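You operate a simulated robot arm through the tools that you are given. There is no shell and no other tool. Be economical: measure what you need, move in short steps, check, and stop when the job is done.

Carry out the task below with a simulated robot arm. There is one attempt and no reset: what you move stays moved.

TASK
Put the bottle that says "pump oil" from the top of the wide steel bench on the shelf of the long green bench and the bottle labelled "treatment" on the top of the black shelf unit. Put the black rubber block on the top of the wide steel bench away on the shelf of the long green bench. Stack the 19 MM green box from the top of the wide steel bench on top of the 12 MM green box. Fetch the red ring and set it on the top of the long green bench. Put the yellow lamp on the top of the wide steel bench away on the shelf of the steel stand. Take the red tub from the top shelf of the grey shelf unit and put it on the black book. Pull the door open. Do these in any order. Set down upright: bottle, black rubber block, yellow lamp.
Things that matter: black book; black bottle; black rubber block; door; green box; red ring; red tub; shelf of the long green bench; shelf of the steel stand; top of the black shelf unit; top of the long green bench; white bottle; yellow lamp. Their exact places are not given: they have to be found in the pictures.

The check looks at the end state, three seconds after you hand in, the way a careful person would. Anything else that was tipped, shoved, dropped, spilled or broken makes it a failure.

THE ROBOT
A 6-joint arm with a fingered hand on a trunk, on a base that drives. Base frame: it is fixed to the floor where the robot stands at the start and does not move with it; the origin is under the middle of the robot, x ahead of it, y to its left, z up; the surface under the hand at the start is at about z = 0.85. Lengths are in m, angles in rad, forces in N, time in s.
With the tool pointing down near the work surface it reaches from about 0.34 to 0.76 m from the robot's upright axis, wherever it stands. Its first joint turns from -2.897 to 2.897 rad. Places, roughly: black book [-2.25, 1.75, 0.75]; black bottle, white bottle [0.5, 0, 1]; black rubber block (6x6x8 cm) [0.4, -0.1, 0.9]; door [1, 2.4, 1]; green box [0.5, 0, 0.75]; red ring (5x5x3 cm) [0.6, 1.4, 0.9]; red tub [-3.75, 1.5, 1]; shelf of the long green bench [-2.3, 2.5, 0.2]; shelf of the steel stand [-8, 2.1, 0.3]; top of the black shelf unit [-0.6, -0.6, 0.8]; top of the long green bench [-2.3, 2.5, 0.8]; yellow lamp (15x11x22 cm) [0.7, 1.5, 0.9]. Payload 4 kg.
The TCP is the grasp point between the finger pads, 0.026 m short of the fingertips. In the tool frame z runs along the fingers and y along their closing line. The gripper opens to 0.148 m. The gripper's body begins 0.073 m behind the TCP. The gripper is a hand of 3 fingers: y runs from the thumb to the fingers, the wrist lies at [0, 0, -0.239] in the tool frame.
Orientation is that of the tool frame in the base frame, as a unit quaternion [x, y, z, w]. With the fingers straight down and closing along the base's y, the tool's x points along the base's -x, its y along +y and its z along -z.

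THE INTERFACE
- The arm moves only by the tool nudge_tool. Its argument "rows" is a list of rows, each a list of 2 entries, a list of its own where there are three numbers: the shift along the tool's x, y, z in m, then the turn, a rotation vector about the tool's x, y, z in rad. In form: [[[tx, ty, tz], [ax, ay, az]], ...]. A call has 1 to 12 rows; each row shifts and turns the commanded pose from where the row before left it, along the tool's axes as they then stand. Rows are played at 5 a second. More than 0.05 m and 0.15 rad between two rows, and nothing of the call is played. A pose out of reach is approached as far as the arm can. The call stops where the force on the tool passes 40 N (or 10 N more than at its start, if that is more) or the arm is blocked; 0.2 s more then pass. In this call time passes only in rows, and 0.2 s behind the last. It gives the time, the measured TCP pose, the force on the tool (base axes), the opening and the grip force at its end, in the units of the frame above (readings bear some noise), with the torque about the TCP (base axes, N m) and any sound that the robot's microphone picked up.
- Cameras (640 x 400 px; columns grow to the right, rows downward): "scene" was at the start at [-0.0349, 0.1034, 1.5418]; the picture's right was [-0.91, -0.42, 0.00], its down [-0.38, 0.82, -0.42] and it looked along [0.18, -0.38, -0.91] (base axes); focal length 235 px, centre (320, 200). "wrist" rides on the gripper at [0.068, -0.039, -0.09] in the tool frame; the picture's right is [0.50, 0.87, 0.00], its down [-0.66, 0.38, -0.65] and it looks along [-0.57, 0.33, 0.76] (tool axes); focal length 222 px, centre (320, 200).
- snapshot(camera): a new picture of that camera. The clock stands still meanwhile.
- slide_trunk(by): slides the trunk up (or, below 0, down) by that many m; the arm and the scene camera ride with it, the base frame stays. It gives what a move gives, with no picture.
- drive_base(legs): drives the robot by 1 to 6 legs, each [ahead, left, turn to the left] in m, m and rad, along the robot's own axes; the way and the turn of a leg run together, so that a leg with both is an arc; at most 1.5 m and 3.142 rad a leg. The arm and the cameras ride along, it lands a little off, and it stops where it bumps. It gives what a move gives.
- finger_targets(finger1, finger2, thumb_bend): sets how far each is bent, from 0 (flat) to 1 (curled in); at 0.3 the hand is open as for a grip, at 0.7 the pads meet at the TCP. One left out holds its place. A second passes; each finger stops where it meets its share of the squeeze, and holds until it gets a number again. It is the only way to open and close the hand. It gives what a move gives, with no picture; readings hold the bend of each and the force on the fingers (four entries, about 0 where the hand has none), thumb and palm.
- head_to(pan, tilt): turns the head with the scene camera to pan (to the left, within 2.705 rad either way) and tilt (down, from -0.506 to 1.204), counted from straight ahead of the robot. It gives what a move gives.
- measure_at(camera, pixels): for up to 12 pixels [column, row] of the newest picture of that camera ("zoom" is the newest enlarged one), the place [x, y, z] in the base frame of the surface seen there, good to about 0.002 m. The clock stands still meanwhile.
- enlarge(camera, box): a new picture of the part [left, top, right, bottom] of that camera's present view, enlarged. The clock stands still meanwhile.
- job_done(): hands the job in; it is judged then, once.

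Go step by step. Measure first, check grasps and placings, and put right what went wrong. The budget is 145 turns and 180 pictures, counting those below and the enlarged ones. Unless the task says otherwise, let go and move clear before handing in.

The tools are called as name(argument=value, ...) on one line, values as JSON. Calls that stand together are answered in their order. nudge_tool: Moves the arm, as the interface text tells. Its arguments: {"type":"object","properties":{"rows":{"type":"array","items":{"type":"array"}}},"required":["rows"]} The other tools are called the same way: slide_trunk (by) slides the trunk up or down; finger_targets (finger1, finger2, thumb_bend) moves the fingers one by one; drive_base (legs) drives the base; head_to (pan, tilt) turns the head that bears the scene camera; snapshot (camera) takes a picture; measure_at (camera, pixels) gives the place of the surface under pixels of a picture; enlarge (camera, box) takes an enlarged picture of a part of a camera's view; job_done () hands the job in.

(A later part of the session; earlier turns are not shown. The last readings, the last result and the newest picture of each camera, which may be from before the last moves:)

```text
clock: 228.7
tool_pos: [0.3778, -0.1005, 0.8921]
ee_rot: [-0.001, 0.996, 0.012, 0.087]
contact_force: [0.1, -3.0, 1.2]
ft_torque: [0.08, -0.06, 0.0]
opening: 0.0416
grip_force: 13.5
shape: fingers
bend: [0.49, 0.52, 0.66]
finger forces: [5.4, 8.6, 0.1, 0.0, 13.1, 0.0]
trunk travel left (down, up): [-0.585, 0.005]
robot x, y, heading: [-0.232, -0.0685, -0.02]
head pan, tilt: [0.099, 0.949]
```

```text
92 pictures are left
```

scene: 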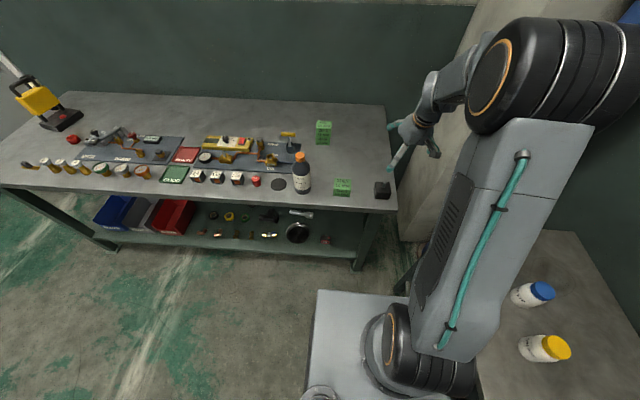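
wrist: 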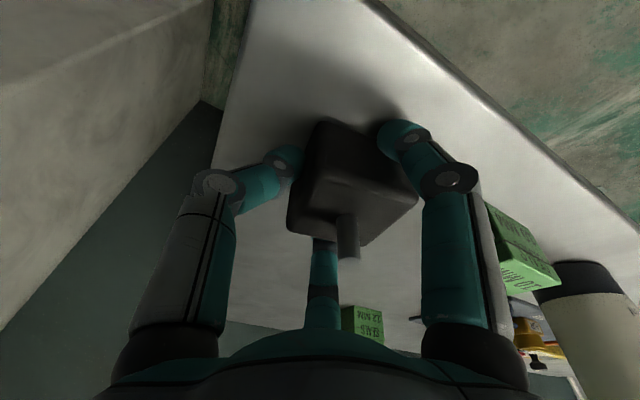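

Gripped at three points. Tighten slightly and lift, then check.

finger_targets(finger1=0.85, finger2=0.85, thumb_bend=0.8)

nudge_tool(rows=[[[-0.003, 0, -0.02], [0, 0, 0]], [[-0.006, 0, -0.04], [0, 0, 0]], [[-0.008, 0, -0.045], [0, 0, 0]], [[-0.008, 0, -0.045], [0, 0, 0]]])

snapshot(camera="wrist")

enlarge(camera="scene", box=[330, 60, 490, 220])

```text
clock: 229.7
tool_pos: [0.3771, -0.1003, 0.8936]
ee_rot: [0.0, 0.996, 0.013, 0.087]
contact_force: [-2.0, -4.5, 5.2]
ft_torque: [0.08, 0.04, 0.11]
opening: 0.0364
grip_force: 15.8
shape: fingers
bend: [0.51, 0.51, 0.66]
finger forces: [7.8, 7.8, 0.1, 0.1, 17.1, 0.0]
trunk travel left (down, up): [-0.585, 0.005]
robot x, y, heading: [-0.2295, -0.0651, -0.02]
head pan, tilt: [0.099, 0.949]
```

```text
clock: 230.7
tool_pos: [0.3774, -0.1035, 1.0447]
ee_rot: [0.001, 0.996, 0.013, 0.086]
contact_force: [0.1, 0.4, -1.7]
ft_torque: [-0.11, 0.02, 0.02]
opening: 0.0263
grip_force: 10.9
shape: fingers
bend: [0.53, 0.5, 0.77]
finger forces: [5.6, 7.5, 0.0, 0.0, 9.0, 0.0]
trunk travel left (down, up): [-0.585, 0.005]
robot x, y, heading: [-0.2369, -0.069, -0.02]
head pan, tilt: [0.099, 0.949]
```

```text
91 pictures are left
```

wrist: 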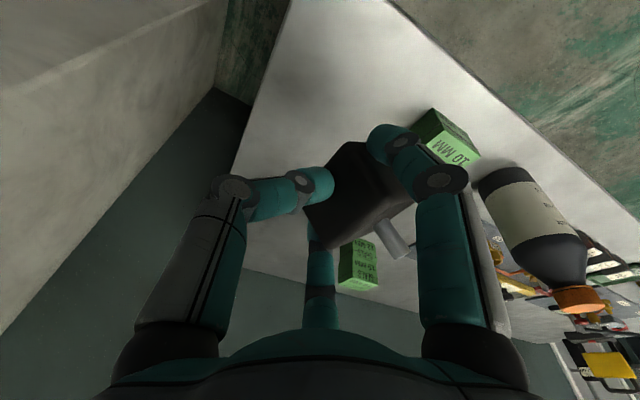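

```text
2.50 times, centred on (410, 140) of scene
```

zoom: 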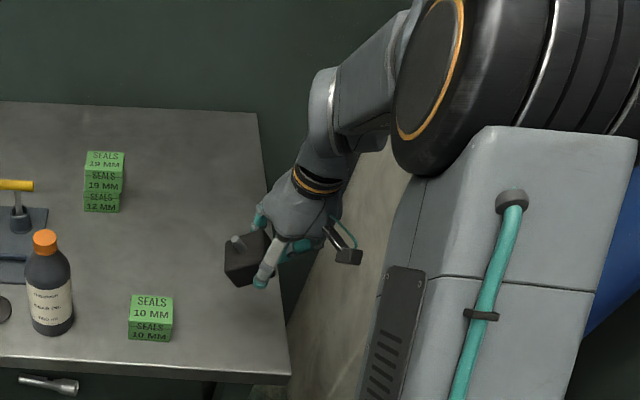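

The block tipped in the grip (stud leaning left) — the grasp was too high. Put it back down and regrasp lower with a vertical hand.

nudge_tool(rows=[[[0.008, 0, 0.045], [0, 0, 0]], [[0.008, 0, 0.045], [0, 0, 0]], [[0.004, 0, 0.025], [0, 0, 0]], [[0.001, 0, 0.007], [0, 0, 0]], [[0.001, 0, 0.007], [0, 0, 0]], [[0.001, 0, 0.007], [0, 0, 0]]])

enlarge(camera="scene", box=[330, 100, 450, 220])

```text
clock: 232.1
tool_pos: [0.3782, -0.0999, 0.9072]
ee_rot: [0.0, 0.996, 0.013, 0.087]
contact_force: [2.2, -5.5, 7.1]
ft_torque: [0.07, 0.13, -0.01]
opening: 0.026
grip_force: 13.2
shape: fingers
bend: [0.53, 0.51, 0.76]
finger forces: [7.4, 8.4, 0.1, 0.0, 12.3, 0.0]
trunk travel left (down, up): [-0.585, 0.005]
robot x, y, heading: [-0.2338, -0.064, -0.019]
head pan, tilt: [0.099, 0.949]
```

```text
3.33 times, centred on (390, 160) of scene
```

zoom: 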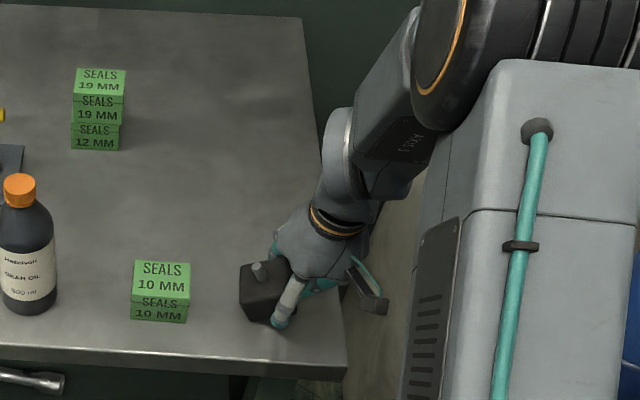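

Touching. Ease the thumb, then the fingers.

finger_targets(thumb_bend=0.6)

finger_targets(finger1=0.45, finger2=0.45, thumb_bend=0.45)

nudge_tool(rows=[[[-0.008, 0, -0.045], [0, 0, 0]], [[-0.008, 0, -0.045], [0, 0, 0]], [[0, 0, 0], [0.02, 0.085, 0]], [[0, 0, 0], [0, 0.085, 0]]])

snapshot(camera="wrist")

enlarge(camera="scene", box=[330, 100, 450, 220])

```text
clock: 233.1
tool_pos: [0.3774, -0.0999, 0.9067]
ee_rot: [-0.001, 0.996, 0.012, 0.087]
contact_force: [0.1, 1.7, -1.3]
ft_torque: [0.08, 0.07, 0.01]
opening: 0.0382
grip_force: 7.6
shape: fingers
bend: [0.54, 0.53, 0.6]
finger forces: [8.1, 7.3, 0.0, 0.0, 0.0, 0.1]
trunk travel left (down, up): [-0.585, 0.005]
robot x, y, heading: [-0.2315, -0.067, -0.018]
head pan, tilt: [0.099, 0.949]
```

```text
clock: 234.1
tool_pos: [0.378, -0.1004, 0.9062]
ee_rot: [0.0, 0.996, 0.012, 0.086]
contact_force: [-0.1, -1.4, 0.2]
ft_torque: [-0.01, -0.01, -0.02]
opening: 0.0783
grip_force: 0.0
shape: fingers
bend: [0.45, 0.45, 0.45]
finger forces: [0.0, 0.0, 0.1, 0.0, 0.0, 0.1]
trunk travel left (down, up): [-0.585, 0.005]
robot x, y, heading: [-0.2343, -0.0685, -0.024]
head pan, tilt: [0.099, 0.949]
```

```text
clock: 235.1
tool_pos: [0.3773, -0.102, 0.998]
ee_rot: [0.0, 1.0, 0.003, 0.001]
contact_force: [-0.4, -0.2, 0.8]
ft_torque: [-0.01, 0.02, -0.03]
opening: 0.0781
grip_force: 0.0
shape: fingers
bend: [0.45, 0.45, 0.45]
finger forces: [0.1, 0.0, 0.1, 0.0, 0.0, 0.0]
trunk travel left (down, up): [-0.585, 0.005]
robot x, y, heading: [-0.2336, -0.0617, -0.017]
head pan, tilt: [0.099, 0.949]
```

```text
88 pictures are left
```

wrist: 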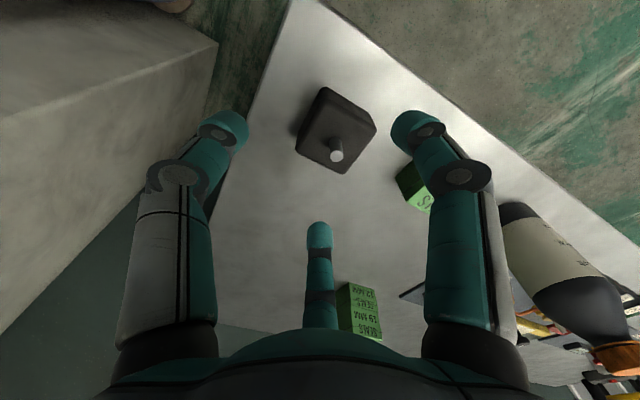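

```text
3.33 times, centred on (390, 160) of scene
```

zoom: 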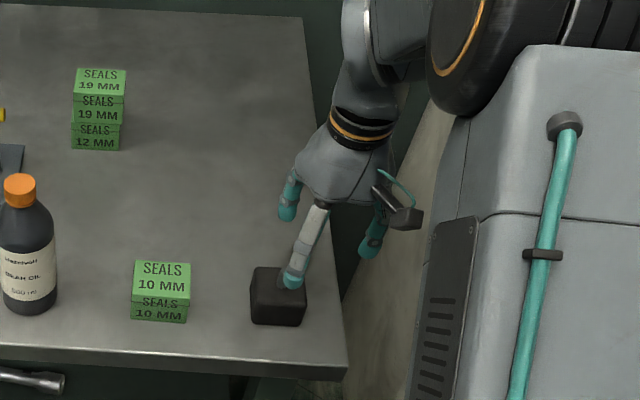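

Block is flat again. Measure its current place.

measure_at(camera="wrist", pixels=[[325, 92], [371, 124], [345, 170], [300, 145], [337, 155], [335, 120]])

```text
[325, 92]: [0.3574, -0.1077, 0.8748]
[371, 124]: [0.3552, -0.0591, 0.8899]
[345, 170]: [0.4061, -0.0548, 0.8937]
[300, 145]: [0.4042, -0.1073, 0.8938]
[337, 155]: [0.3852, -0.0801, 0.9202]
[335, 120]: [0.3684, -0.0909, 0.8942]
```

Block centre (0.381,−0.082). Position TCP at (0.381,−0.096) so the fingers meet its mid-faces and descend lower.

nudge_tool(rows=[[[-0.004, 0.006, 0.04], [0, 0, 0]], [[0, 0, 0.045], [0, 0, 0]], [[0, 0, 0.02], [0, 0, 0]], [[0, 0, 0.006], [0, 0, 0]], [[0, 0, 0.005], [0, 0, 0]]])

snapshot(camera="wrist")

```text
clock: 236.3
tool_pos: [0.381, -0.0963, 0.8842]
ee_rot: [0.001, 1.0, 0.003, 0.003]
contact_force: [-1.1, 0.3, 9.2]
ft_torque: [-0.19, 0.32, -0.05]
opening: 0.0787
grip_force: 5.8
shape: fingers
bend: [0.45, 0.45, 0.45]
finger forces: [5.1, 0.0, 0.0, 0.1, 5.7, 0.1]
trunk travel left (down, up): [-0.585, 0.005]
robot x, y, heading: [-0.2341, -0.0666, -0.017]
head pan, tilt: [0.099, 0.949]
```

```text
86 pictures are left
```

wrist: 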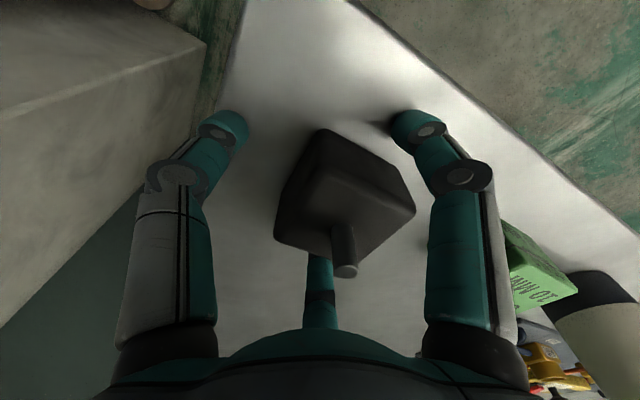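

Tips just touch the table. Raise 1 mm, close fingers first, then the thumb gently.

nudge_tool(rows=[[[0, 0, -0.002], [0, 0, 0]]])

finger_targets(finger1=0.52, finger2=0.52, thumb_bend=0.6)

nudge_tool(rows=[[[0, 0, 0.003], [0, 0, 0]]])

finger_targets(finger1=0.8, finger2=0.8, thumb_bend=0.68)

snapshot(camera="wrist")

```text
clock: 236.7
tool_pos: [0.3817, -0.0965, 0.8846]
ee_rot: [-0.001, 1.0, 0.003, 0.002]
contact_force: [-0.2, 0.1, 0.9]
ft_torque: [-0.06, 0.0, 0.04]
opening: 0.0786
grip_force: 0.7
shape: fingers
bend: [0.45, 0.45, 0.45]
finger forces: [0.0, 0.0, 0.1, 0.0, 1.1, 0.1]
trunk travel left (down, up): [-0.585, 0.005]
robot x, y, heading: [-0.2326, -0.0663, -0.024]
head pan, tilt: [0.099, 0.949]
```

```text
clock: 237.7
tool_pos: [0.3817, -0.0963, 0.8827]
ee_rot: [0.0, 1.0, 0.002, 0.002]
contact_force: [0.7, 0.4, 5.8]
ft_torque: [0.12, 0.23, -0.03]
opening: 0.0456
grip_force: 3.7
shape: fingers
bend: [0.51, 0.5, 0.6]
finger forces: [6.2, 1.3, 0.0, 0.0, 0.1, 0.0]
trunk travel left (down, up): [-0.585, 0.005]
robot x, y, heading: [-0.2295, -0.0696, -0.021]
head pan, tilt: [0.099, 0.949]
```

```text
clock: 238.1
tool_pos: [0.3824, -0.0959, 0.8826]
ee_rot: [0.001, 1.0, 0.002, 0.005]
contact_force: [-0.2, 1.3, 25.8]
ft_torque: [0.65, 0.8, 0.02]
opening: 0.046
grip_force: 14.0
shape: fingers
bend: [0.49, 0.5, 0.6]
finger forces: [22.2, 5.0, 0.0, 0.0, 0.0, 0.0]
trunk travel left (down, up): [-0.585, 0.005]
robot x, y, heading: [-0.2327, -0.0668, -0.02]
head pan, tilt: [0.099, 0.949]
```

```text
clock: 239.1
tool_pos: [0.38, -0.0945, 0.8813]
ee_rot: [0.0, 1.0, 0.003, 0.002]
contact_force: [-0.8, 4.7, 17.0]
ft_torque: [0.47, -0.21, 0.01]
opening: 0.0351
grip_force: 18.3
shape: fingers
bend: [0.47, 0.46, 0.66]
finger forces: [13.9, 17.4, 0.0, 0.0, 4.8, 0.1]
trunk travel left (down, up): [-0.585, 0.005]
robot x, y, heading: [-0.2339, -0.0631, -0.016]
head pan, tilt: [0.099, 0.949]
```

```text
85 pictures are left
```

wrist: 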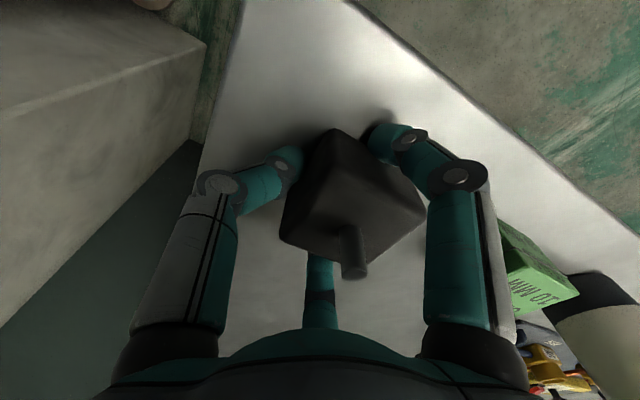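

Fingers press the table a bit; raise 4 mm and re-squeeze, then lift a little and check.

nudge_tool(rows=[[[0, 0, -0.004], [0, 0, 0]]])

finger_targets(finger1=0.8, finger2=0.8, thumb_bend=0.7)

nudge_tool(rows=[[[0, 0, -0.02], [0, 0, 0]], [[0, 0, -0.03], [0, 0, 0]]])

snapshot(camera="wrist")

enlarge(camera="scene", box=[330, 100, 450, 220])

```text
clock: 239.5
tool_pos: [0.3805, -0.0976, 0.8828]
ee_rot: [0.0, 1.0, 0.002, 0.0]
contact_force: [0.9, -0.1, 0.1]
ft_torque: [-0.05, -0.02, -0.02]
opening: 0.0351
grip_force: 10.5
shape: fingers
bend: [0.47, 0.47, 0.65]
finger forces: [7.7, 7.6, 0.0, 0.0, 5.9, 0.0]
trunk travel left (down, up): [-0.585, 0.005]
robot x, y, heading: [-0.2333, -0.0653, -0.016]
head pan, tilt: [0.099, 0.949]
```

```text
clock: 240.5
tool_pos: [0.3823, -0.0958, 0.8846]
ee_rot: [0.0, 1.0, 0.002, 0.002]
contact_force: [-0.6, 0.1, 0.7]
ft_torque: [0.01, 0.03, 0.02]
opening: 0.0335
grip_force: 10.9
shape: fingers
bend: [0.52, 0.52, 0.67]
finger forces: [7.9, 7.6, 0.1, 0.0, 6.2, 0.1]
trunk travel left (down, up): [-0.585, 0.005]
robot x, y, heading: [-0.2346, -0.0623, -0.021]
head pan, tilt: [0.099, 0.949]
```

```text
clock: 241.1
tool_pos: [0.3808, -0.0959, 0.9356]
ee_rot: [0.001, 1.0, 0.003, 0.002]
contact_force: [0.3, -0.1, -2.0]
ft_torque: [-0.04, 0.02, -0.01]
opening: 0.0331
grip_force: 10.8
shape: fingers
bend: [0.53, 0.52, 0.67]
finger forces: [7.8, 7.8, 0.1, 0.0, 6.4, 0.0]
trunk travel left (down, up): [-0.585, 0.005]
robot x, y, heading: [-0.2291, -0.066, -0.02]
head pan, tilt: [0.099, 0.949]
```

```text
84 pictures are left
```

wrist: 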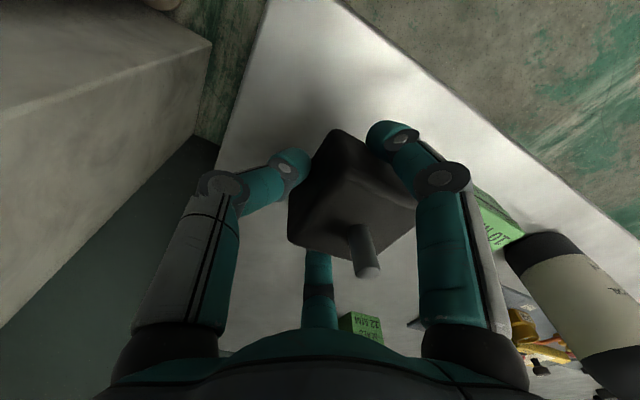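

```text
3.33 times, centred on (390, 160) of scene
```

zoom: 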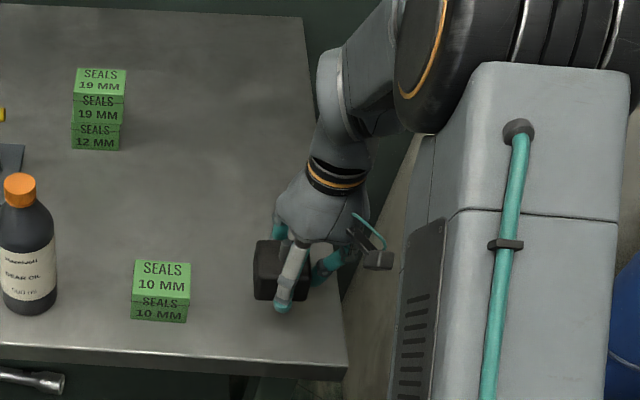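

Held, slight tilt. Measure the block's top tilt.

measure_at(camera="wrist", pixels=[[340, 140], [412, 195], [300, 240], [325, 195], [380, 205], [330, 235], [368, 270], [355, 255]])

```text
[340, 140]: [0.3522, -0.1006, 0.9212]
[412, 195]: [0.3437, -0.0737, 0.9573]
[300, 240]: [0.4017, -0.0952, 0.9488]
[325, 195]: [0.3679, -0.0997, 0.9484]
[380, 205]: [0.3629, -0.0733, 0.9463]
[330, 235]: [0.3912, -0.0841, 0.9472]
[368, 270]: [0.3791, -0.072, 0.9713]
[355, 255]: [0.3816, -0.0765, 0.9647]
```

Nearly level. Lift higher and drive to the long green bench, aiming at y≈2.08 on its shelf.

nudge_tool(rows=[[[0, 0, -0.045], [0, 0, 0]], [[0, 0, -0.045], [0, 0, 0]], [[0, 0, -0.045], [0, 0, 0]]])

drive_base(legs=[[-0.4, 0, 0.02], [0, 0.47, 0], [-1.25, 0, 0], [-1.25, 0, 0], [0, 0.8, 0], [0, 0.85, 0]])

head_to(pan=0.0, tilt=0.8)

snapshot(camera="scene")

snapshot(camera="wrist")

```text
clock: 241.9
tool_pos: [0.3808, -0.097, 1.0701]
ee_rot: [-0.001, 1.0, 0.003, 0.003]
contact_force: [-0.4, -0.4, -2.3]
ft_torque: [-0.06, 0.0, 0.03]
opening: 0.0332
grip_force: 11.1
shape: fingers
bend: [0.53, 0.52, 0.67]
finger forces: [7.8, 7.7, 0.0, 0.1, 6.4, 0.0]
trunk travel left (down, up): [-0.585, 0.005]
robot x, y, heading: [-0.2337, -0.0669, -0.023]
head pan, tilt: [0.099, 0.949]
```

```text
clock: 266.7
tool_pos: [-2.5477, 2.0307, 1.0703]
ee_rot: [-0.014, 1.0, 0.002, 0.002]
contact_force: [-0.7, -0.4, -2.7]
ft_torque: [-0.03, -0.02, -0.02]
opening: 0.0335
grip_force: 11.0
shape: fingers
bend: [0.53, 0.52, 0.67]
finger forces: [7.8, 7.6, 0.0, 0.0, 6.2, 0.1]
trunk travel left (down, up): [-0.585, 0.005]
robot x, y, heading: [-3.1625, 2.0445, 0.008]
head pan, tilt: [0.099, 0.949]
```

```text
clock: 267.4
tool_pos: [-2.548, 2.0313, 1.0703]
ee_rot: [-0.014, 1.0, 0.003, 0.002]
contact_force: [-0.6, 0.8, -2.7]
ft_torque: [-0.03, 0.02, -0.02]
opening: 0.0331
grip_force: 10.8
shape: fingers
bend: [0.53, 0.52, 0.67]
finger forces: [7.7, 7.7, 0.0, 0.0, 6.1, 0.0]
trunk travel left (down, up): [-0.585, 0.005]
robot x, y, heading: [-3.1659, 2.044, 0.011]
head pan, tilt: [0.0, 0.799]
```

```text
82 pictures are left
```

scene: 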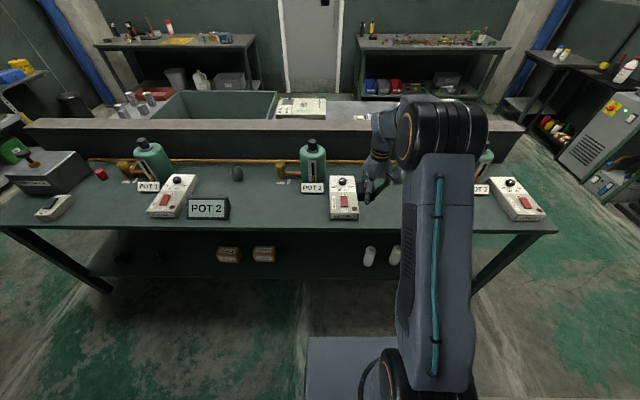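

```text
81 pictures are left
```

wrist: 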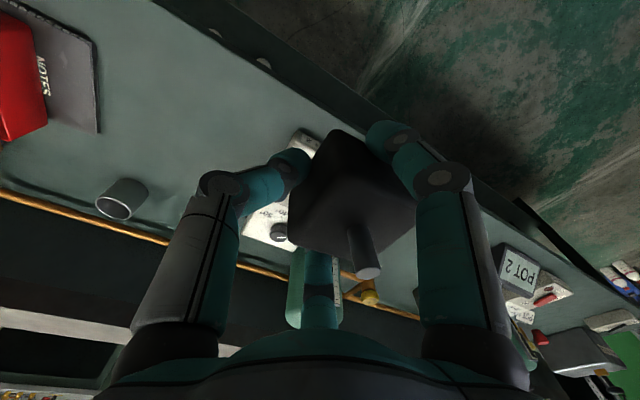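

Good gap on the shelf between rolls and crates. Retract the arm and lower the trunk in front of the bench.

nudge_tool(rows=[[[0.045, 0, 0], [0, 0, 0]], [[0.045, 0, 0], [0, 0, 0]], [[0.045, 0, 0], [0, 0, 0]]])

slide_trunk(by=-0.4)

snapshot(camera="scene")

```text
clock: 268.2
tool_pos: [-2.6815, 2.0279, 1.071]
ee_rot: [-0.014, 1.0, 0.002, 0.001]
contact_force: [-0.2, -0.1, -2.4]
ft_torque: [-0.04, 0.03, 0.02]
opening: 0.033
grip_force: 10.6
shape: fingers
bend: [0.53, 0.52, 0.67]
finger forces: [7.8, 7.8, 0.0, 0.0, 6.2, 0.0]
trunk travel left (down, up): [-0.585, 0.005]
robot x, y, heading: [-3.1634, 2.0471, 0.011]
head pan, tilt: [0.0, 0.799]
```

```text
clock: 272.0
tool_pos: [-2.6818, 2.0274, 0.6697]
ee_rot: [-0.014, 1.0, 0.003, 0.002]
contact_force: [0.3, -0.7, -1.6]
ft_torque: [-0.07, 0.01, -0.04]
opening: 0.033
grip_force: 11.0
shape: fingers
bend: [0.53, 0.52, 0.67]
finger forces: [7.9, 7.7, 0.0, 0.0, 6.1, 0.0]
trunk travel left (down, up): [-0.185, 0.405]
robot x, y, heading: [-3.1606, 2.0411, 0.009]
head pan, tilt: [0.0, 0.799]
```

```text
80 pictures are left
```

scene: 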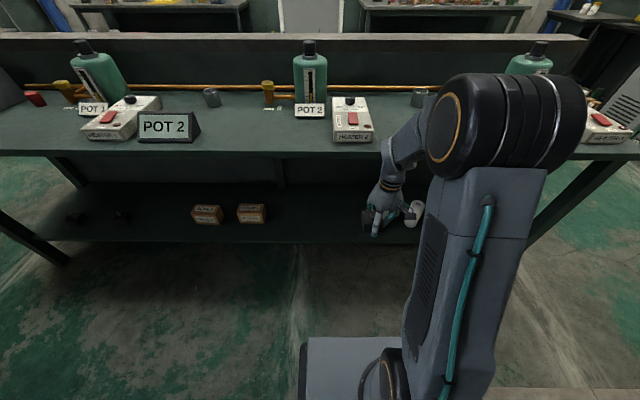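

measure_at(camera="scene", pixels=[[262, 220], [250, 214], [412, 212], [320, 220], [500, 90], [445, 90], [420, 120], [300, 155]])

slide_trunk(by=-0.18)

nudge_tool(rows=[[[0, 0, 0.04], [0, 0, 0]], [[0, 0, 0.04], [0, 0, 0]], [[-0.04, 0, 0.01], [0, 0, 0]], [[-0.04, 0, 0], [0, 0, 0]]])

snapshot(camera="scene")

```text
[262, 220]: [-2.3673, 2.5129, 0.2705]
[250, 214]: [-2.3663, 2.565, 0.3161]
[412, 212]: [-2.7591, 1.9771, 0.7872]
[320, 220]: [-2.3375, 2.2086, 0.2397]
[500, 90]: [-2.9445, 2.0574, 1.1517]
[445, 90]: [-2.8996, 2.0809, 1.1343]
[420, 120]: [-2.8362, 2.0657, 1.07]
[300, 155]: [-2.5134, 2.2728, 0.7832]
```

```text
clock: 274.0
tool_pos: [-2.6816, 2.0282, 0.4902]
ee_rot: [-0.015, 1.0, 0.003, 0.001]
contact_force: [-0.4, 0.7, -1.9]
ft_torque: [-0.04, -0.01, 0.03]
opening: 0.0333
grip_force: 11.0
shape: fingers
bend: [0.53, 0.52, 0.67]
finger forces: [7.8, 7.9, 0.0, 0.0, 6.2, 0.0]
trunk travel left (down, up): [-0.005, 0.585]
robot x, y, heading: [-3.1628, 2.0456, 0.006]
head pan, tilt: [0.0, 0.799]
```

```text
clock: 275.0
tool_pos: [-2.6001, 2.031, 0.4011]
ee_rot: [-0.014, 1.0, 0.003, 0.002]
contact_force: [-0.3, -0.6, -1.9]
ft_torque: [-0.02, -0.02, -0.03]
opening: 0.0327
grip_force: 11.0
shape: fingers
bend: [0.53, 0.52, 0.67]
finger forces: [8.0, 7.8, 0.0, 0.0, 6.0, 0.0]
trunk travel left (down, up): [-0.005, 0.585]
robot x, y, heading: [-3.163, 2.0453, 0.007]
head pan, tilt: [0.0, 0.799]
```

```text
79 pictures are left
```

scene: 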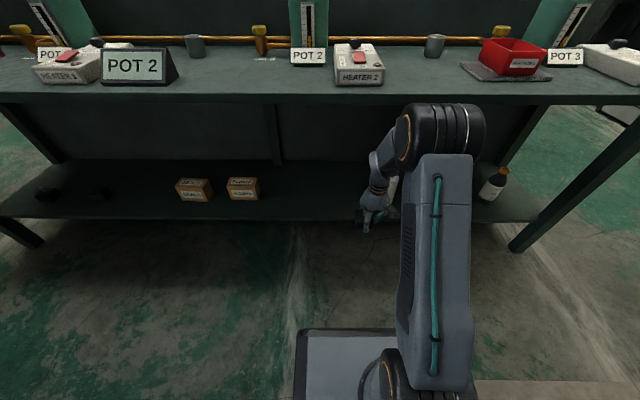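

measure_at(camera="scene", pixels=[[440, 106], [415, 120], [400, 125], [380, 160], [465, 130], [378, 150]])

```text
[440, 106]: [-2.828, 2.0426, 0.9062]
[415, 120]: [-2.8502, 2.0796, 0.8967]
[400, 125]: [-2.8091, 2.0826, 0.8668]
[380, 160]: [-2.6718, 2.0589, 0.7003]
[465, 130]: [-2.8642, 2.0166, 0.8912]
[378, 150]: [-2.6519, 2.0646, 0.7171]
```

Clearance fine if I go in lower. Lower 6 cm, then move in.

nudge_tool(rows=[[[0, 0, 0.035], [0, 0, 0]], [[0, 0, 0.03], [0, 0, 0]], [[-0.04, 0, 0], [0, 0, 0]], [[-0.04, 0, 0], [0, 0, 0]], [[-0.04, 0, 0], [0, 0, 0]], [[-0.04, 0, 0], [0, 0, 0]], [[-0.035, 0, 0], [0, 0, 0]]])

snapshot(camera="wrist")

enlarge(camera="scene", box=[300, 80, 480, 260])

```text
clock: 276.6
tool_pos: [-2.4058, 2.0363, 0.3349]
ee_rot: [-0.014, 1.0, 0.002, 0.001]
contact_force: [-0.6, -1.1, -1.4]
ft_torque: [-0.05, -0.02, 0.04]
opening: 0.0325
grip_force: 10.1
shape: fingers
bend: [0.53, 0.52, 0.67]
finger forces: [7.7, 7.7, 0.0, 0.0, 5.7, 0.1]
trunk travel left (down, up): [-0.005, 0.585]
robot x, y, heading: [-3.1637, 2.0421, 0.007]
head pan, tilt: [0.0, 0.799]
```

```text
78 pictures are left
```

wrist: 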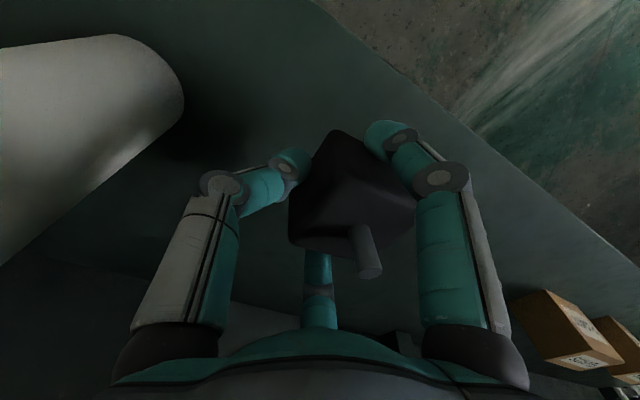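

```text
2.22 times, centred on (390, 170) of scene
```

zoom: 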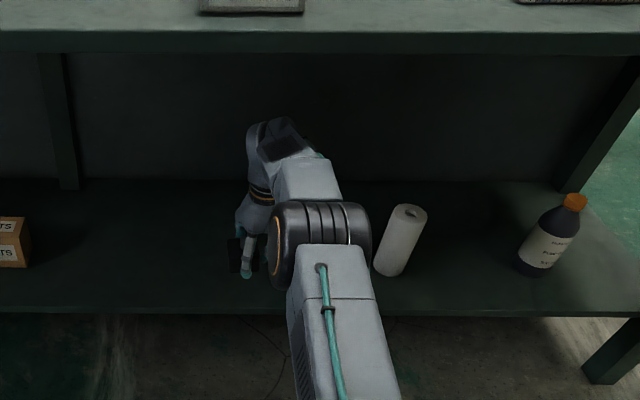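

Inside and clear. Lower to the shelf.

nudge_tool(rows=[[[-0.005, 0, 0.03], [0, 0, 0]], [[0, 0, 0.018], [0, 0, 0]], [[0, 0, 0.005], [0, 0, 0]], [[0, 0, 0.003], [0, 0, 0]], [[0, 0, 0.003], [0, 0, 0]]])

enlarge(camera="scene", box=[320, 130, 440, 230])

```text
clock: 277.8
tool_pos: [-2.4007, 2.0371, 0.2771]
ee_rot: [-0.014, 1.0, 0.002, 0.001]
contact_force: [-0.2, 0.8, -1.9]
ft_torque: [-0.04, 0.01, 0.01]
opening: 0.0326
grip_force: 10.2
shape: fingers
bend: [0.53, 0.52, 0.67]
finger forces: [7.7, 7.7, 0.0, 0.0, 5.6, 0.0]
trunk travel left (down, up): [-0.005, 0.585]
robot x, y, heading: [-3.1647, 2.0454, 0.014]
head pan, tilt: [0.0, 0.799]
```

```text
4.00 times, centred on (380, 180) of scene
```

zoom: 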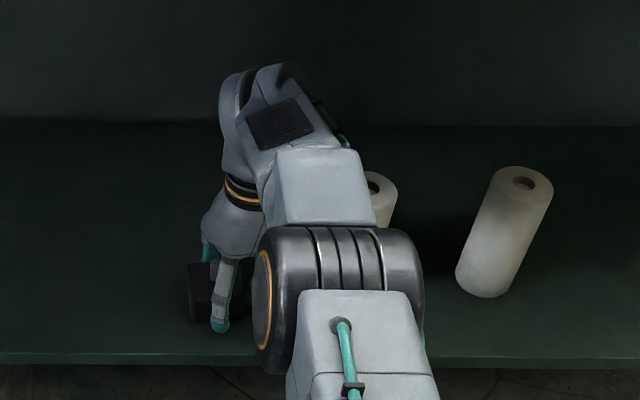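

nudge_tool(rows=[[[0, 0, 0.002], [0, 0, 0]], [[0, 0, 0.002], [0, 0, 0]], [[0, 0, 0.002], [0, 0, 0]]])

```text
clock: 278.6
tool_pos: [-2.3997, 2.0363, 0.2741]
ee_rot: [-0.014, 1.0, 0.003, 0.003]
contact_force: [-2.9, -0.2, 17.4]
ft_torque: [0.45, 0.57, -0.02]
opening: 0.0328
grip_force: 19.0
shape: fingers
bend: [0.53, 0.53, 0.67]
finger forces: [22.9, 8.9, 0.0, 0.0, 6.1, 0.0]
trunk travel left (down, up): [-0.005, 0.585]
robot x, y, heading: [-3.16, 2.0474, 0.013]
head pan, tilt: [0.0, 0.799]
```

Contact. Raise 1 mm and release in stages.

nudge_tool(rows=[[[0, 0, -0.002], [0, 0, 0]]])

finger_targets(finger1=0.49, finger2=0.49, thumb_bend=0.6)

nudge_tool(rows=[[[0, 0, -0.006], [0, 0, 0]]])

finger_targets(finger1=0.42, finger2=0.42, thumb_bend=0.45)

snapshot(camera="wrist")

```text
clock: 279.0
tool_pos: [-2.3993, 2.0372, 0.2743]
ee_rot: [-0.015, 1.0, 0.003, 0.003]
contact_force: [0.9, 0.7, 11.0]
ft_torque: [0.29, 0.11, -0.01]
opening: 0.033
grip_force: 15.8
shape: fingers
bend: [0.53, 0.52, 0.67]
finger forces: [15.2, 11.1, 0.0, 0.0, 5.7, 0.0]
trunk travel left (down, up): [-0.005, 0.585]
robot x, y, heading: [-3.163, 2.0401, 0.013]
head pan, tilt: [0.0, 0.799]
```

```text
clock: 280.0
tool_pos: [-2.4005, 2.0361, 0.275]
ee_rot: [-0.013, 1.0, 0.003, 0.002]
contact_force: [0.9, -2.5, 9.0]
ft_torque: [0.1, 0.17, 0.0]
opening: 0.0413
grip_force: 5.2
shape: fingers
bend: [0.52, 0.49, 0.6]
finger forces: [8.3, 1.1, 0.0, 0.0, 0.0, 0.0]
trunk travel left (down, up): [-0.005, 0.585]
robot x, y, heading: [-3.1638, 2.045, 0.008]
head pan, tilt: [0.0, 0.799]
```

```text
clock: 280.4
tool_pos: [-2.4019, 2.0366, 0.2783]
ee_rot: [-0.015, 1.0, 0.003, 0.001]
contact_force: [0.2, -1.1, 0.0]
ft_torque: [0.02, 0.01, -0.01]
opening: 0.0479
grip_force: 0.2
shape: fingers
bend: [0.49, 0.49, 0.6]
finger forces: [0.0, 0.2, 0.1, 0.1, 0.1, 0.0]
trunk travel left (down, up): [-0.005, 0.585]
robot x, y, heading: [-3.1601, 2.0457, 0.01]
head pan, tilt: [0.0, 0.799]
```

```text
clock: 281.4
tool_pos: [-2.4004, 2.0361, 0.2795]
ee_rot: [-0.014, 1.0, 0.003, 0.002]
contact_force: [0.0, 0.0, -0.7]
ft_torque: [0.01, 0.03, -0.01]
opening: 0.0828
grip_force: 0.0
shape: fingers
bend: [0.42, 0.42, 0.45]
finger forces: [0.0, 0.0, 0.0, 0.0, 0.0, 0.0]
trunk travel left (down, up): [-0.005, 0.585]
robot x, y, heading: [-3.1606, 2.0429, 0.01]
head pan, tilt: [0.0, 0.799]
```

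```text
75 pictures are left
```

wrist: 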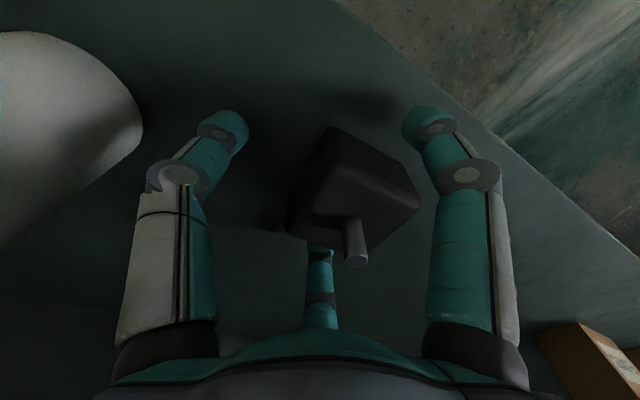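

Block stands on the shelf. Raise 8 cm and back out.

nudge_tool(rows=[[[0, 0, -0.04], [0, 0, 0]], [[0, 0, -0.04], [0, 0, 0]], [[0.045, 0, 0], [0, 0, 0]], [[0.045, 0, 0], [0, 0, 0]], [[0.045, 0, 0], [0, 0, 0]], [[0.045, 0, 0], [0, 0, 0]], [[0.045, 0, -0.01], [0, 0, 0]], [[0.045, 0, -0.02], [0, 0, 0]]])

snapshot(camera="scene")

```text
clock: 283.2
tool_pos: [-2.6708, 2.0286, 0.3882]
ee_rot: [-0.014, 1.0, 0.002, 0.002]
contact_force: [0.1, 0.3, -0.1]
ft_torque: [0.03, -0.01, 0.04]
opening: 0.0831
grip_force: 0.1
shape: fingers
bend: [0.42, 0.42, 0.45]
finger forces: [0.0, 0.2, 0.0, 0.0, 0.0, 0.0]
trunk travel left (down, up): [-0.005, 0.585]
robot x, y, heading: [-3.1558, 2.0434, 0.012]
head pan, tilt: [0.0, 0.799]
```

```text
74 pictures are left
```

scene: 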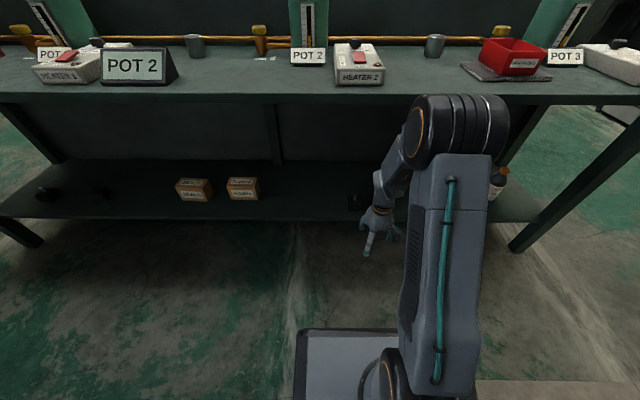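

Block placed (352,203). Raise the trunk (within limits), then drive to the far end of the steel bench for the red ring.

slide_trunk(by=0.4)

slide_trunk(by=0.18)

enlarge(camera="scene", box=[200, 130, 520, 330])

```text
clock: 287.1
tool_pos: [-2.6697, 2.0276, 0.788]
ee_rot: [-0.014, 1.0, 0.002, 0.001]
contact_force: [0.1, 0.0, 0.5]
ft_torque: [-0.01, 0.01, -0.02]
opening: 0.0836
grip_force: 0.1
shape: fingers
bend: [0.42, 0.42, 0.45]
finger forces: [0.1, 0.0, 0.0, 0.1, 0.0, 0.1]
trunk travel left (down, up): [-0.405, 0.185]
robot x, y, heading: [-3.1627, 2.0469, 0.013]
head pan, tilt: [0.0, 0.799]
```

```text
clock: 289.1
tool_pos: [-2.6702, 2.0287, 0.968]
ee_rot: [-0.014, 1.0, 0.002, 0.001]
contact_force: [-0.4, 0.3, -0.5]
ft_torque: [-0.04, 0.01, -0.01]
opening: 0.0832
grip_force: 0.0
shape: fingers
bend: [0.42, 0.42, 0.45]
finger forces: [0.1, 0.1, 0.0, 0.0, 0.0, 0.0]
trunk travel left (down, up): [-0.585, 0.005]
robot x, y, heading: [-3.1659, 2.0483, 0.012]
head pan, tilt: [0.0, 0.799]
```

```text
2.00 times, centred on (360, 230) of scene
```

zoom: 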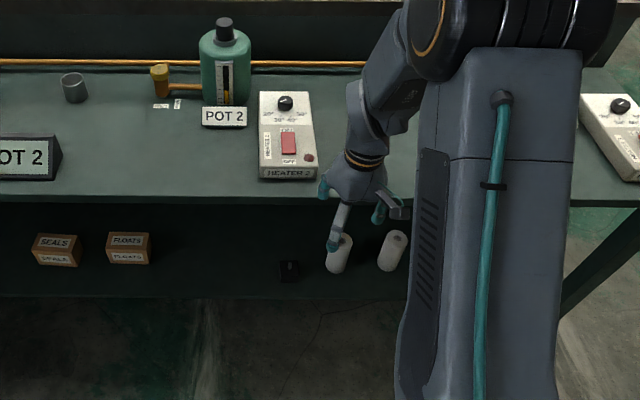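

Block sits on the shelf at (290,270). Raise the hand and drive.

nudge_tool(rows=[[[0, 0, -0.05], [0, 0, 0]], [[0, 0, -0.05], [0, 0, 0]], [[0, 0, -0.05], [0, 0, 0]], [[0, 0, -0.05], [0, 0, 0]]])

drive_base(legs=[[0, -0.8, 0], [0, -0.84, 0], [1.45, 0, 0], [1.45, 0, 0], [0, 1.0, 0]])

head_to(pan=0.3, tilt=0.6)

snapshot(camera="scene")

```text
clock: 290.1
tool_pos: [-2.671, 2.0284, 1.1697]
ee_rot: [-0.014, 1.0, 0.003, 0.002]
contact_force: [-0.6, -0.2, 1.0]
ft_torque: [0.01, -0.03, 0.02]
opening: 0.0832
grip_force: 0.0
shape: fingers
bend: [0.42, 0.42, 0.45]
finger forces: [0.1, 0.0, 0.1, 0.0, 0.0, 0.0]
trunk travel left (down, up): [-0.585, 0.005]
robot x, y, heading: [-3.1618, 2.0471, 0.013]
head pan, tilt: [0.0, 0.799]
```

```text
clock: 316.8
tool_pos: [0.2625, 1.3613, 1.1685]
ee_rot: [-0.002, 1.0, 0.003, 0.002]
contact_force: [0.7, -0.4, 0.2]
ft_torque: [-0.01, 0.02, 0.0]
opening: 0.083
grip_force: 0.1
shape: fingers
bend: [0.42, 0.42, 0.45]
finger forces: [0.0, 0.1, 0.0, 0.0, 0.0, 0.0]
trunk travel left (down, up): [-0.585, 0.005]
robot x, y, heading: [-0.2272, 1.3863, -0.014]
head pan, tilt: [0.0, 0.799]
```

```text
clock: 317.6
tool_pos: [0.2641, 1.361, 1.1687]
ee_rot: [-0.003, 1.0, 0.003, 0.003]
contact_force: [-0.1, 0.3, -0.3]
ft_torque: [-0.03, 0.0, 0.0]
opening: 0.0832
grip_force: 0.0
shape: fingers
bend: [0.42, 0.42, 0.45]
finger forces: [0.0, 0.0, 0.0, 0.0, 0.1, 0.1]
trunk travel left (down, up): [-0.585, 0.005]
robot x, y, heading: [-0.2265, 1.3849, -0.014]
head pan, tilt: [0.3, 0.6]
```

```text
72 pictures are left
```

scene: 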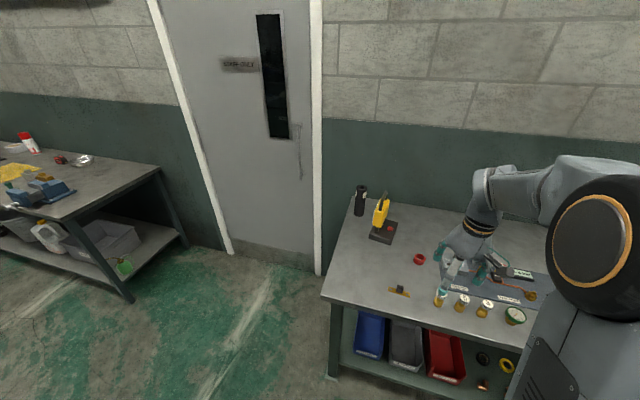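

Ring at (419,259), lamp at (382,218), and the door with a vertical handle at (299,150). Zoom in.

enlarge(camera="scene", box=[320, 170, 480, 320])

measure_at(camera="scene", pixels=[[419, 259], [413, 260], [425, 260], [419, 252], [383, 235], [380, 215], [360, 200], [299, 150], [300, 175], [298, 128], [195, 200], [312, 200]])

```text
2.67 times, centred on (400, 245) of scene
```

zoom: 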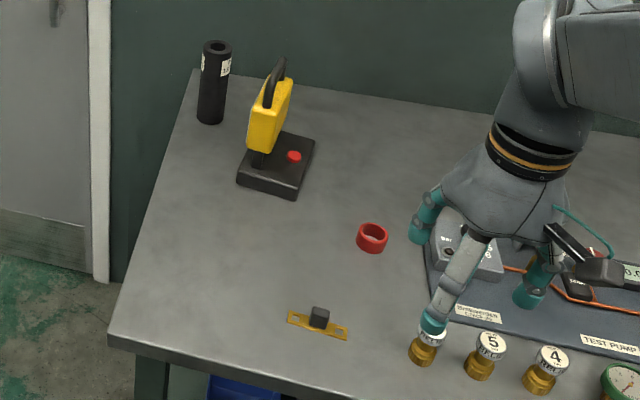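

```text
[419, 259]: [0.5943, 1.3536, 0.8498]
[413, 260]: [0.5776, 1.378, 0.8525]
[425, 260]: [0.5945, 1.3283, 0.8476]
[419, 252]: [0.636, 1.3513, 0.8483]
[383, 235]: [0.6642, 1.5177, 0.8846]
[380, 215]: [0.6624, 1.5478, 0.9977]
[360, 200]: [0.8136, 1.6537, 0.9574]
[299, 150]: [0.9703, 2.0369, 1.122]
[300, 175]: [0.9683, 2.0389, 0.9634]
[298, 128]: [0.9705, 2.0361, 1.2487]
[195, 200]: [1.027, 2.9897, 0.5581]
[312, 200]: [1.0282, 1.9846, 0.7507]
```

measure_at(camera="zoom", pixels=[[357, 232], [387, 232], [372, 223], [372, 252], [372, 235], [430, 262], [440, 225], [320, 310]])

drive_base(legs=[[0.17, 0, 0.014]])

nudge_tool(rows=[[[-0.045, 0, 0.03], [0, 0, 0]], [[-0.045, 0, 0.03], [0, 0, 0]], [[-0.04, 0, 0.03], [0, 0, 0]], [[-0.035, 0, 0.03], [0, 0, 0]]])

snapshot(camera="wrist")

```text
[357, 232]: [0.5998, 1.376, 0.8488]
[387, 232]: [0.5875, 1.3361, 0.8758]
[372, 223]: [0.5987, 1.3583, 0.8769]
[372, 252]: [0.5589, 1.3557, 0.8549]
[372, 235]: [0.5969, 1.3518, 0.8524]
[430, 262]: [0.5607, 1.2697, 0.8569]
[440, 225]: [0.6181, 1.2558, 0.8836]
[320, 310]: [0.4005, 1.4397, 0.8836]
```

```text
clock: 319.1
tool_pos: [0.4338, 1.3648, 1.1676]
ee_rot: [-0.01, 1.0, 0.002, 0.002]
contact_force: [-0.8, -0.1, -0.1]
ft_torque: [-0.01, -0.04, 0.0]
opening: 0.0831
grip_force: 0.1
shape: fingers
bend: [0.42, 0.42, 0.45]
finger forces: [0.1, 0.0, 0.0, 0.0, 0.0, 0.0]
trunk travel left (down, up): [-0.585, 0.005]
robot x, y, heading: [-0.0552, 1.3842, 0.0]
head pan, tilt: [0.3, 0.6]
```

```text
refused: row 1 steps farther than a row can; nothing moved
```

```text
70 pictures are left
```

wrist: 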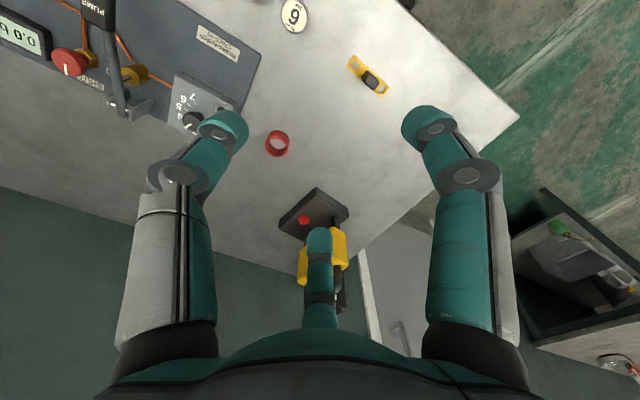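

measure_at(camera="wrist", pixels=[[266, 141], [288, 141], [277, 131], [277, 143], [272, 151], [283, 150]])

nudge_tool(rows=[[[-0.037, 0, 0.03], [0, 0, 0]], [[-0.037, 0, 0.03], [0, 0, 0]], [[-0.037, -0.004, 0.03], [0, 0, 0]], [[-0.037, -0.004, 0.03], [0, 0, 0]]])

snapshot(camera="wrist")

```text
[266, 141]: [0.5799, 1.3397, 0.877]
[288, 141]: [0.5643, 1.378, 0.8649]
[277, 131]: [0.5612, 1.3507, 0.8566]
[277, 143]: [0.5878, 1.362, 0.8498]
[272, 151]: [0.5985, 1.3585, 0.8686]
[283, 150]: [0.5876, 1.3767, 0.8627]
```

```text
clock: 320.1
tool_pos: [0.5824, 1.3634, 1.0478]
ee_rot: [-0.01, 1.0, 0.002, 0.002]
contact_force: [0.0, 0.1, 0.1]
ft_torque: [-0.03, 0.01, 0.01]
opening: 0.0832
grip_force: 0.0
shape: fingers
bend: [0.42, 0.42, 0.45]
finger forces: [0.0, 0.0, 0.0, 0.1, 0.1, 0.0]
trunk travel left (down, up): [-0.585, 0.005]
robot x, y, heading: [-0.053, 1.3884, -0.002]
head pan, tilt: [0.3, 0.6]
```

```text
69 pictures are left
```

wrist: 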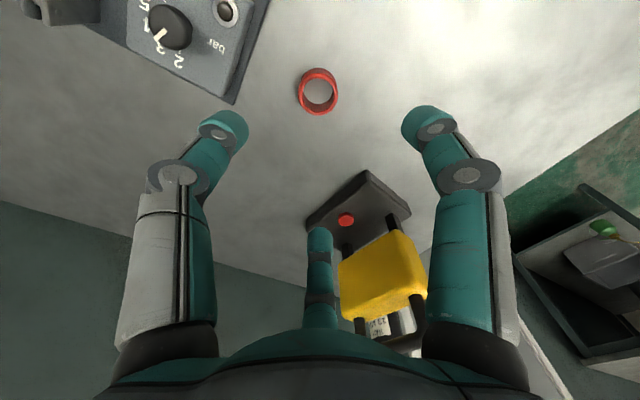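

measure_at(camera="wrist", pixels=[[300, 88], [337, 97], [321, 70], [316, 114], [307, 215], [364, 172], [410, 210], [300, 92]])

```text
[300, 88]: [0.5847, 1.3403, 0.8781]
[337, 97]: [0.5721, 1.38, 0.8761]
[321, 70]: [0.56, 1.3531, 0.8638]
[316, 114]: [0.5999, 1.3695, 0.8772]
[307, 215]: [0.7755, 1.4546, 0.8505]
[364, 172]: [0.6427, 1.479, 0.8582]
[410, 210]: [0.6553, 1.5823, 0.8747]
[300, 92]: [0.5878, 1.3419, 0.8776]
```

Ring centre (0.580,1.360). Descend to 0.889 and close.

nudge_tool(rows=[[[0.002, -0.003, 0.045], [0, 0, 0]], [[0, 0, 0.045], [0, 0, 0]], [[0, 0, 0.045], [0, 0, 0]], [[0, 0, 0.024], [0, 0, 0]]])

finger_targets(finger1=0.7, finger2=0.7, thumb_bend=0.7)

snapshot(camera="wrist")

```text
clock: 321.1
tool_pos: [0.5804, 1.362, 0.8881]
ee_rot: [-0.01, 1.0, 0.002, 0.002]
contact_force: [0.5, -0.1, -0.8]
ft_torque: [0.0, 0.0, -0.02]
opening: 0.0831
grip_force: 0.1
shape: fingers
bend: [0.42, 0.42, 0.45]
finger forces: [0.0, 0.1, 0.0, 0.0, 0.0, 0.0]
trunk travel left (down, up): [-0.585, 0.005]
robot x, y, heading: [-0.0565, 1.3884, 0.0]
head pan, tilt: [0.3, 0.6]
```

```text
clock: 322.1
tool_pos: [0.5786, 1.3599, 0.8894]
ee_rot: [-0.01, 1.0, 0.003, 0.002]
contact_force: [-0.3, 1.0, -0.6]
ft_torque: [0.0, 0.03, -0.02]
opening: 0.0296
grip_force: 12.9
shape: fingers
bend: [0.58, 0.58, 0.64]
finger forces: [8.6, 7.7, 0.0, 0.0, 9.6, 0.0]
trunk travel left (down, up): [-0.585, 0.005]
robot x, y, heading: [-0.0569, 1.3897, 0.001]
head pan, tilt: [0.3, 0.6]
```

```text
68 pictures are left
```

wrist: 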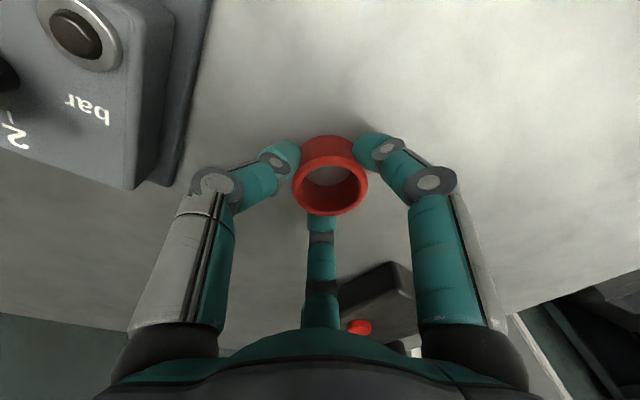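

Ring gripped. Lift and carry it to the long green bench top.

nudge_tool(rows=[[[0, 0, -0.05], [0, 0, 0]], [[0, 0, -0.05], [0, 0, 0]], [[0, 0, -0.05], [0, 0, 0]], [[0, 0, -0.05], [0, 0, 0]], [[0, 0, -0.05], [0, 0, 0]], [[0, 0, -0.05], [0, 0, 0]]])

drive_base(legs=[[-0.15, 0, 0], [0, -1.0, 0], [-1.42, 0, 0], [-1.42, 0, 0], [0, 1.49, 0]])

head_to(pan=0.0, tilt=0.9)

snapshot(camera="scene")

snapshot(camera="wrist")

```text
clock: 323.5
tool_pos: [0.5788, 1.3585, 1.1896]
ee_rot: [-0.01, 1.0, 0.002, 0.001]
contact_force: [0.2, -0.4, 0.0]
ft_torque: [0.02, -0.02, 0.02]
opening: 0.029
grip_force: 12.7
shape: fingers
bend: [0.58, 0.58, 0.64]
finger forces: [8.7, 7.7, 0.0, 0.0, 9.2, 0.1]
trunk travel left (down, up): [-0.585, 0.005]
robot x, y, heading: [-0.0586, 1.3875, 0.004]
head pan, tilt: [0.3, 0.6]
```

```text
clock: 349.9
tool_pos: [-2.3904, 1.8514, 1.1889]
ee_rot: [0.0, 1.0, 0.003, 0.002]
contact_force: [0.6, 0.2, -1.2]
ft_torque: [-0.03, -0.02, 0.02]
opening: 0.0289
grip_force: 12.4
shape: fingers
bend: [0.58, 0.58, 0.64]
finger forces: [8.7, 7.6, 0.1, 0.1, 9.1, 0.0]
trunk travel left (down, up): [-0.585, 0.005]
robot x, y, heading: [-3.0251, 1.8914, -0.021]
head pan, tilt: [0.3, 0.6]
```

```text
clock: 350.7
tool_pos: [-2.3894, 1.8512, 1.1898]
ee_rot: [0.0, 1.0, 0.003, 0.002]
contact_force: [0.6, 0.9, 0.0]
ft_torque: [-0.01, 0.01, 0.01]
opening: 0.029
grip_force: 12.9
shape: fingers
bend: [0.58, 0.58, 0.64]
finger forces: [8.8, 7.6, 0.0, 0.1, 9.1, 0.1]
trunk travel left (down, up): [-0.585, 0.005]
robot x, y, heading: [-3.0248, 1.8946, -0.019]
head pan, tilt: [0.0, 0.901]
```

```text
67 pictures are left
```

scene: 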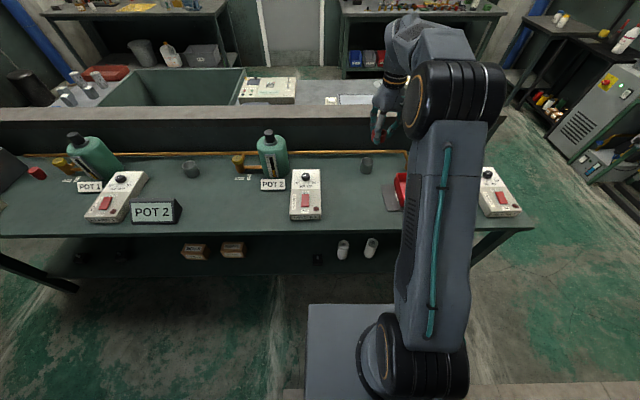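

```text
66 pictures are left
```

wrist: 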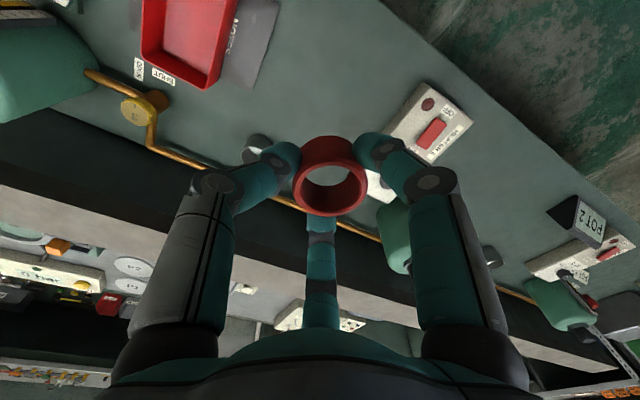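

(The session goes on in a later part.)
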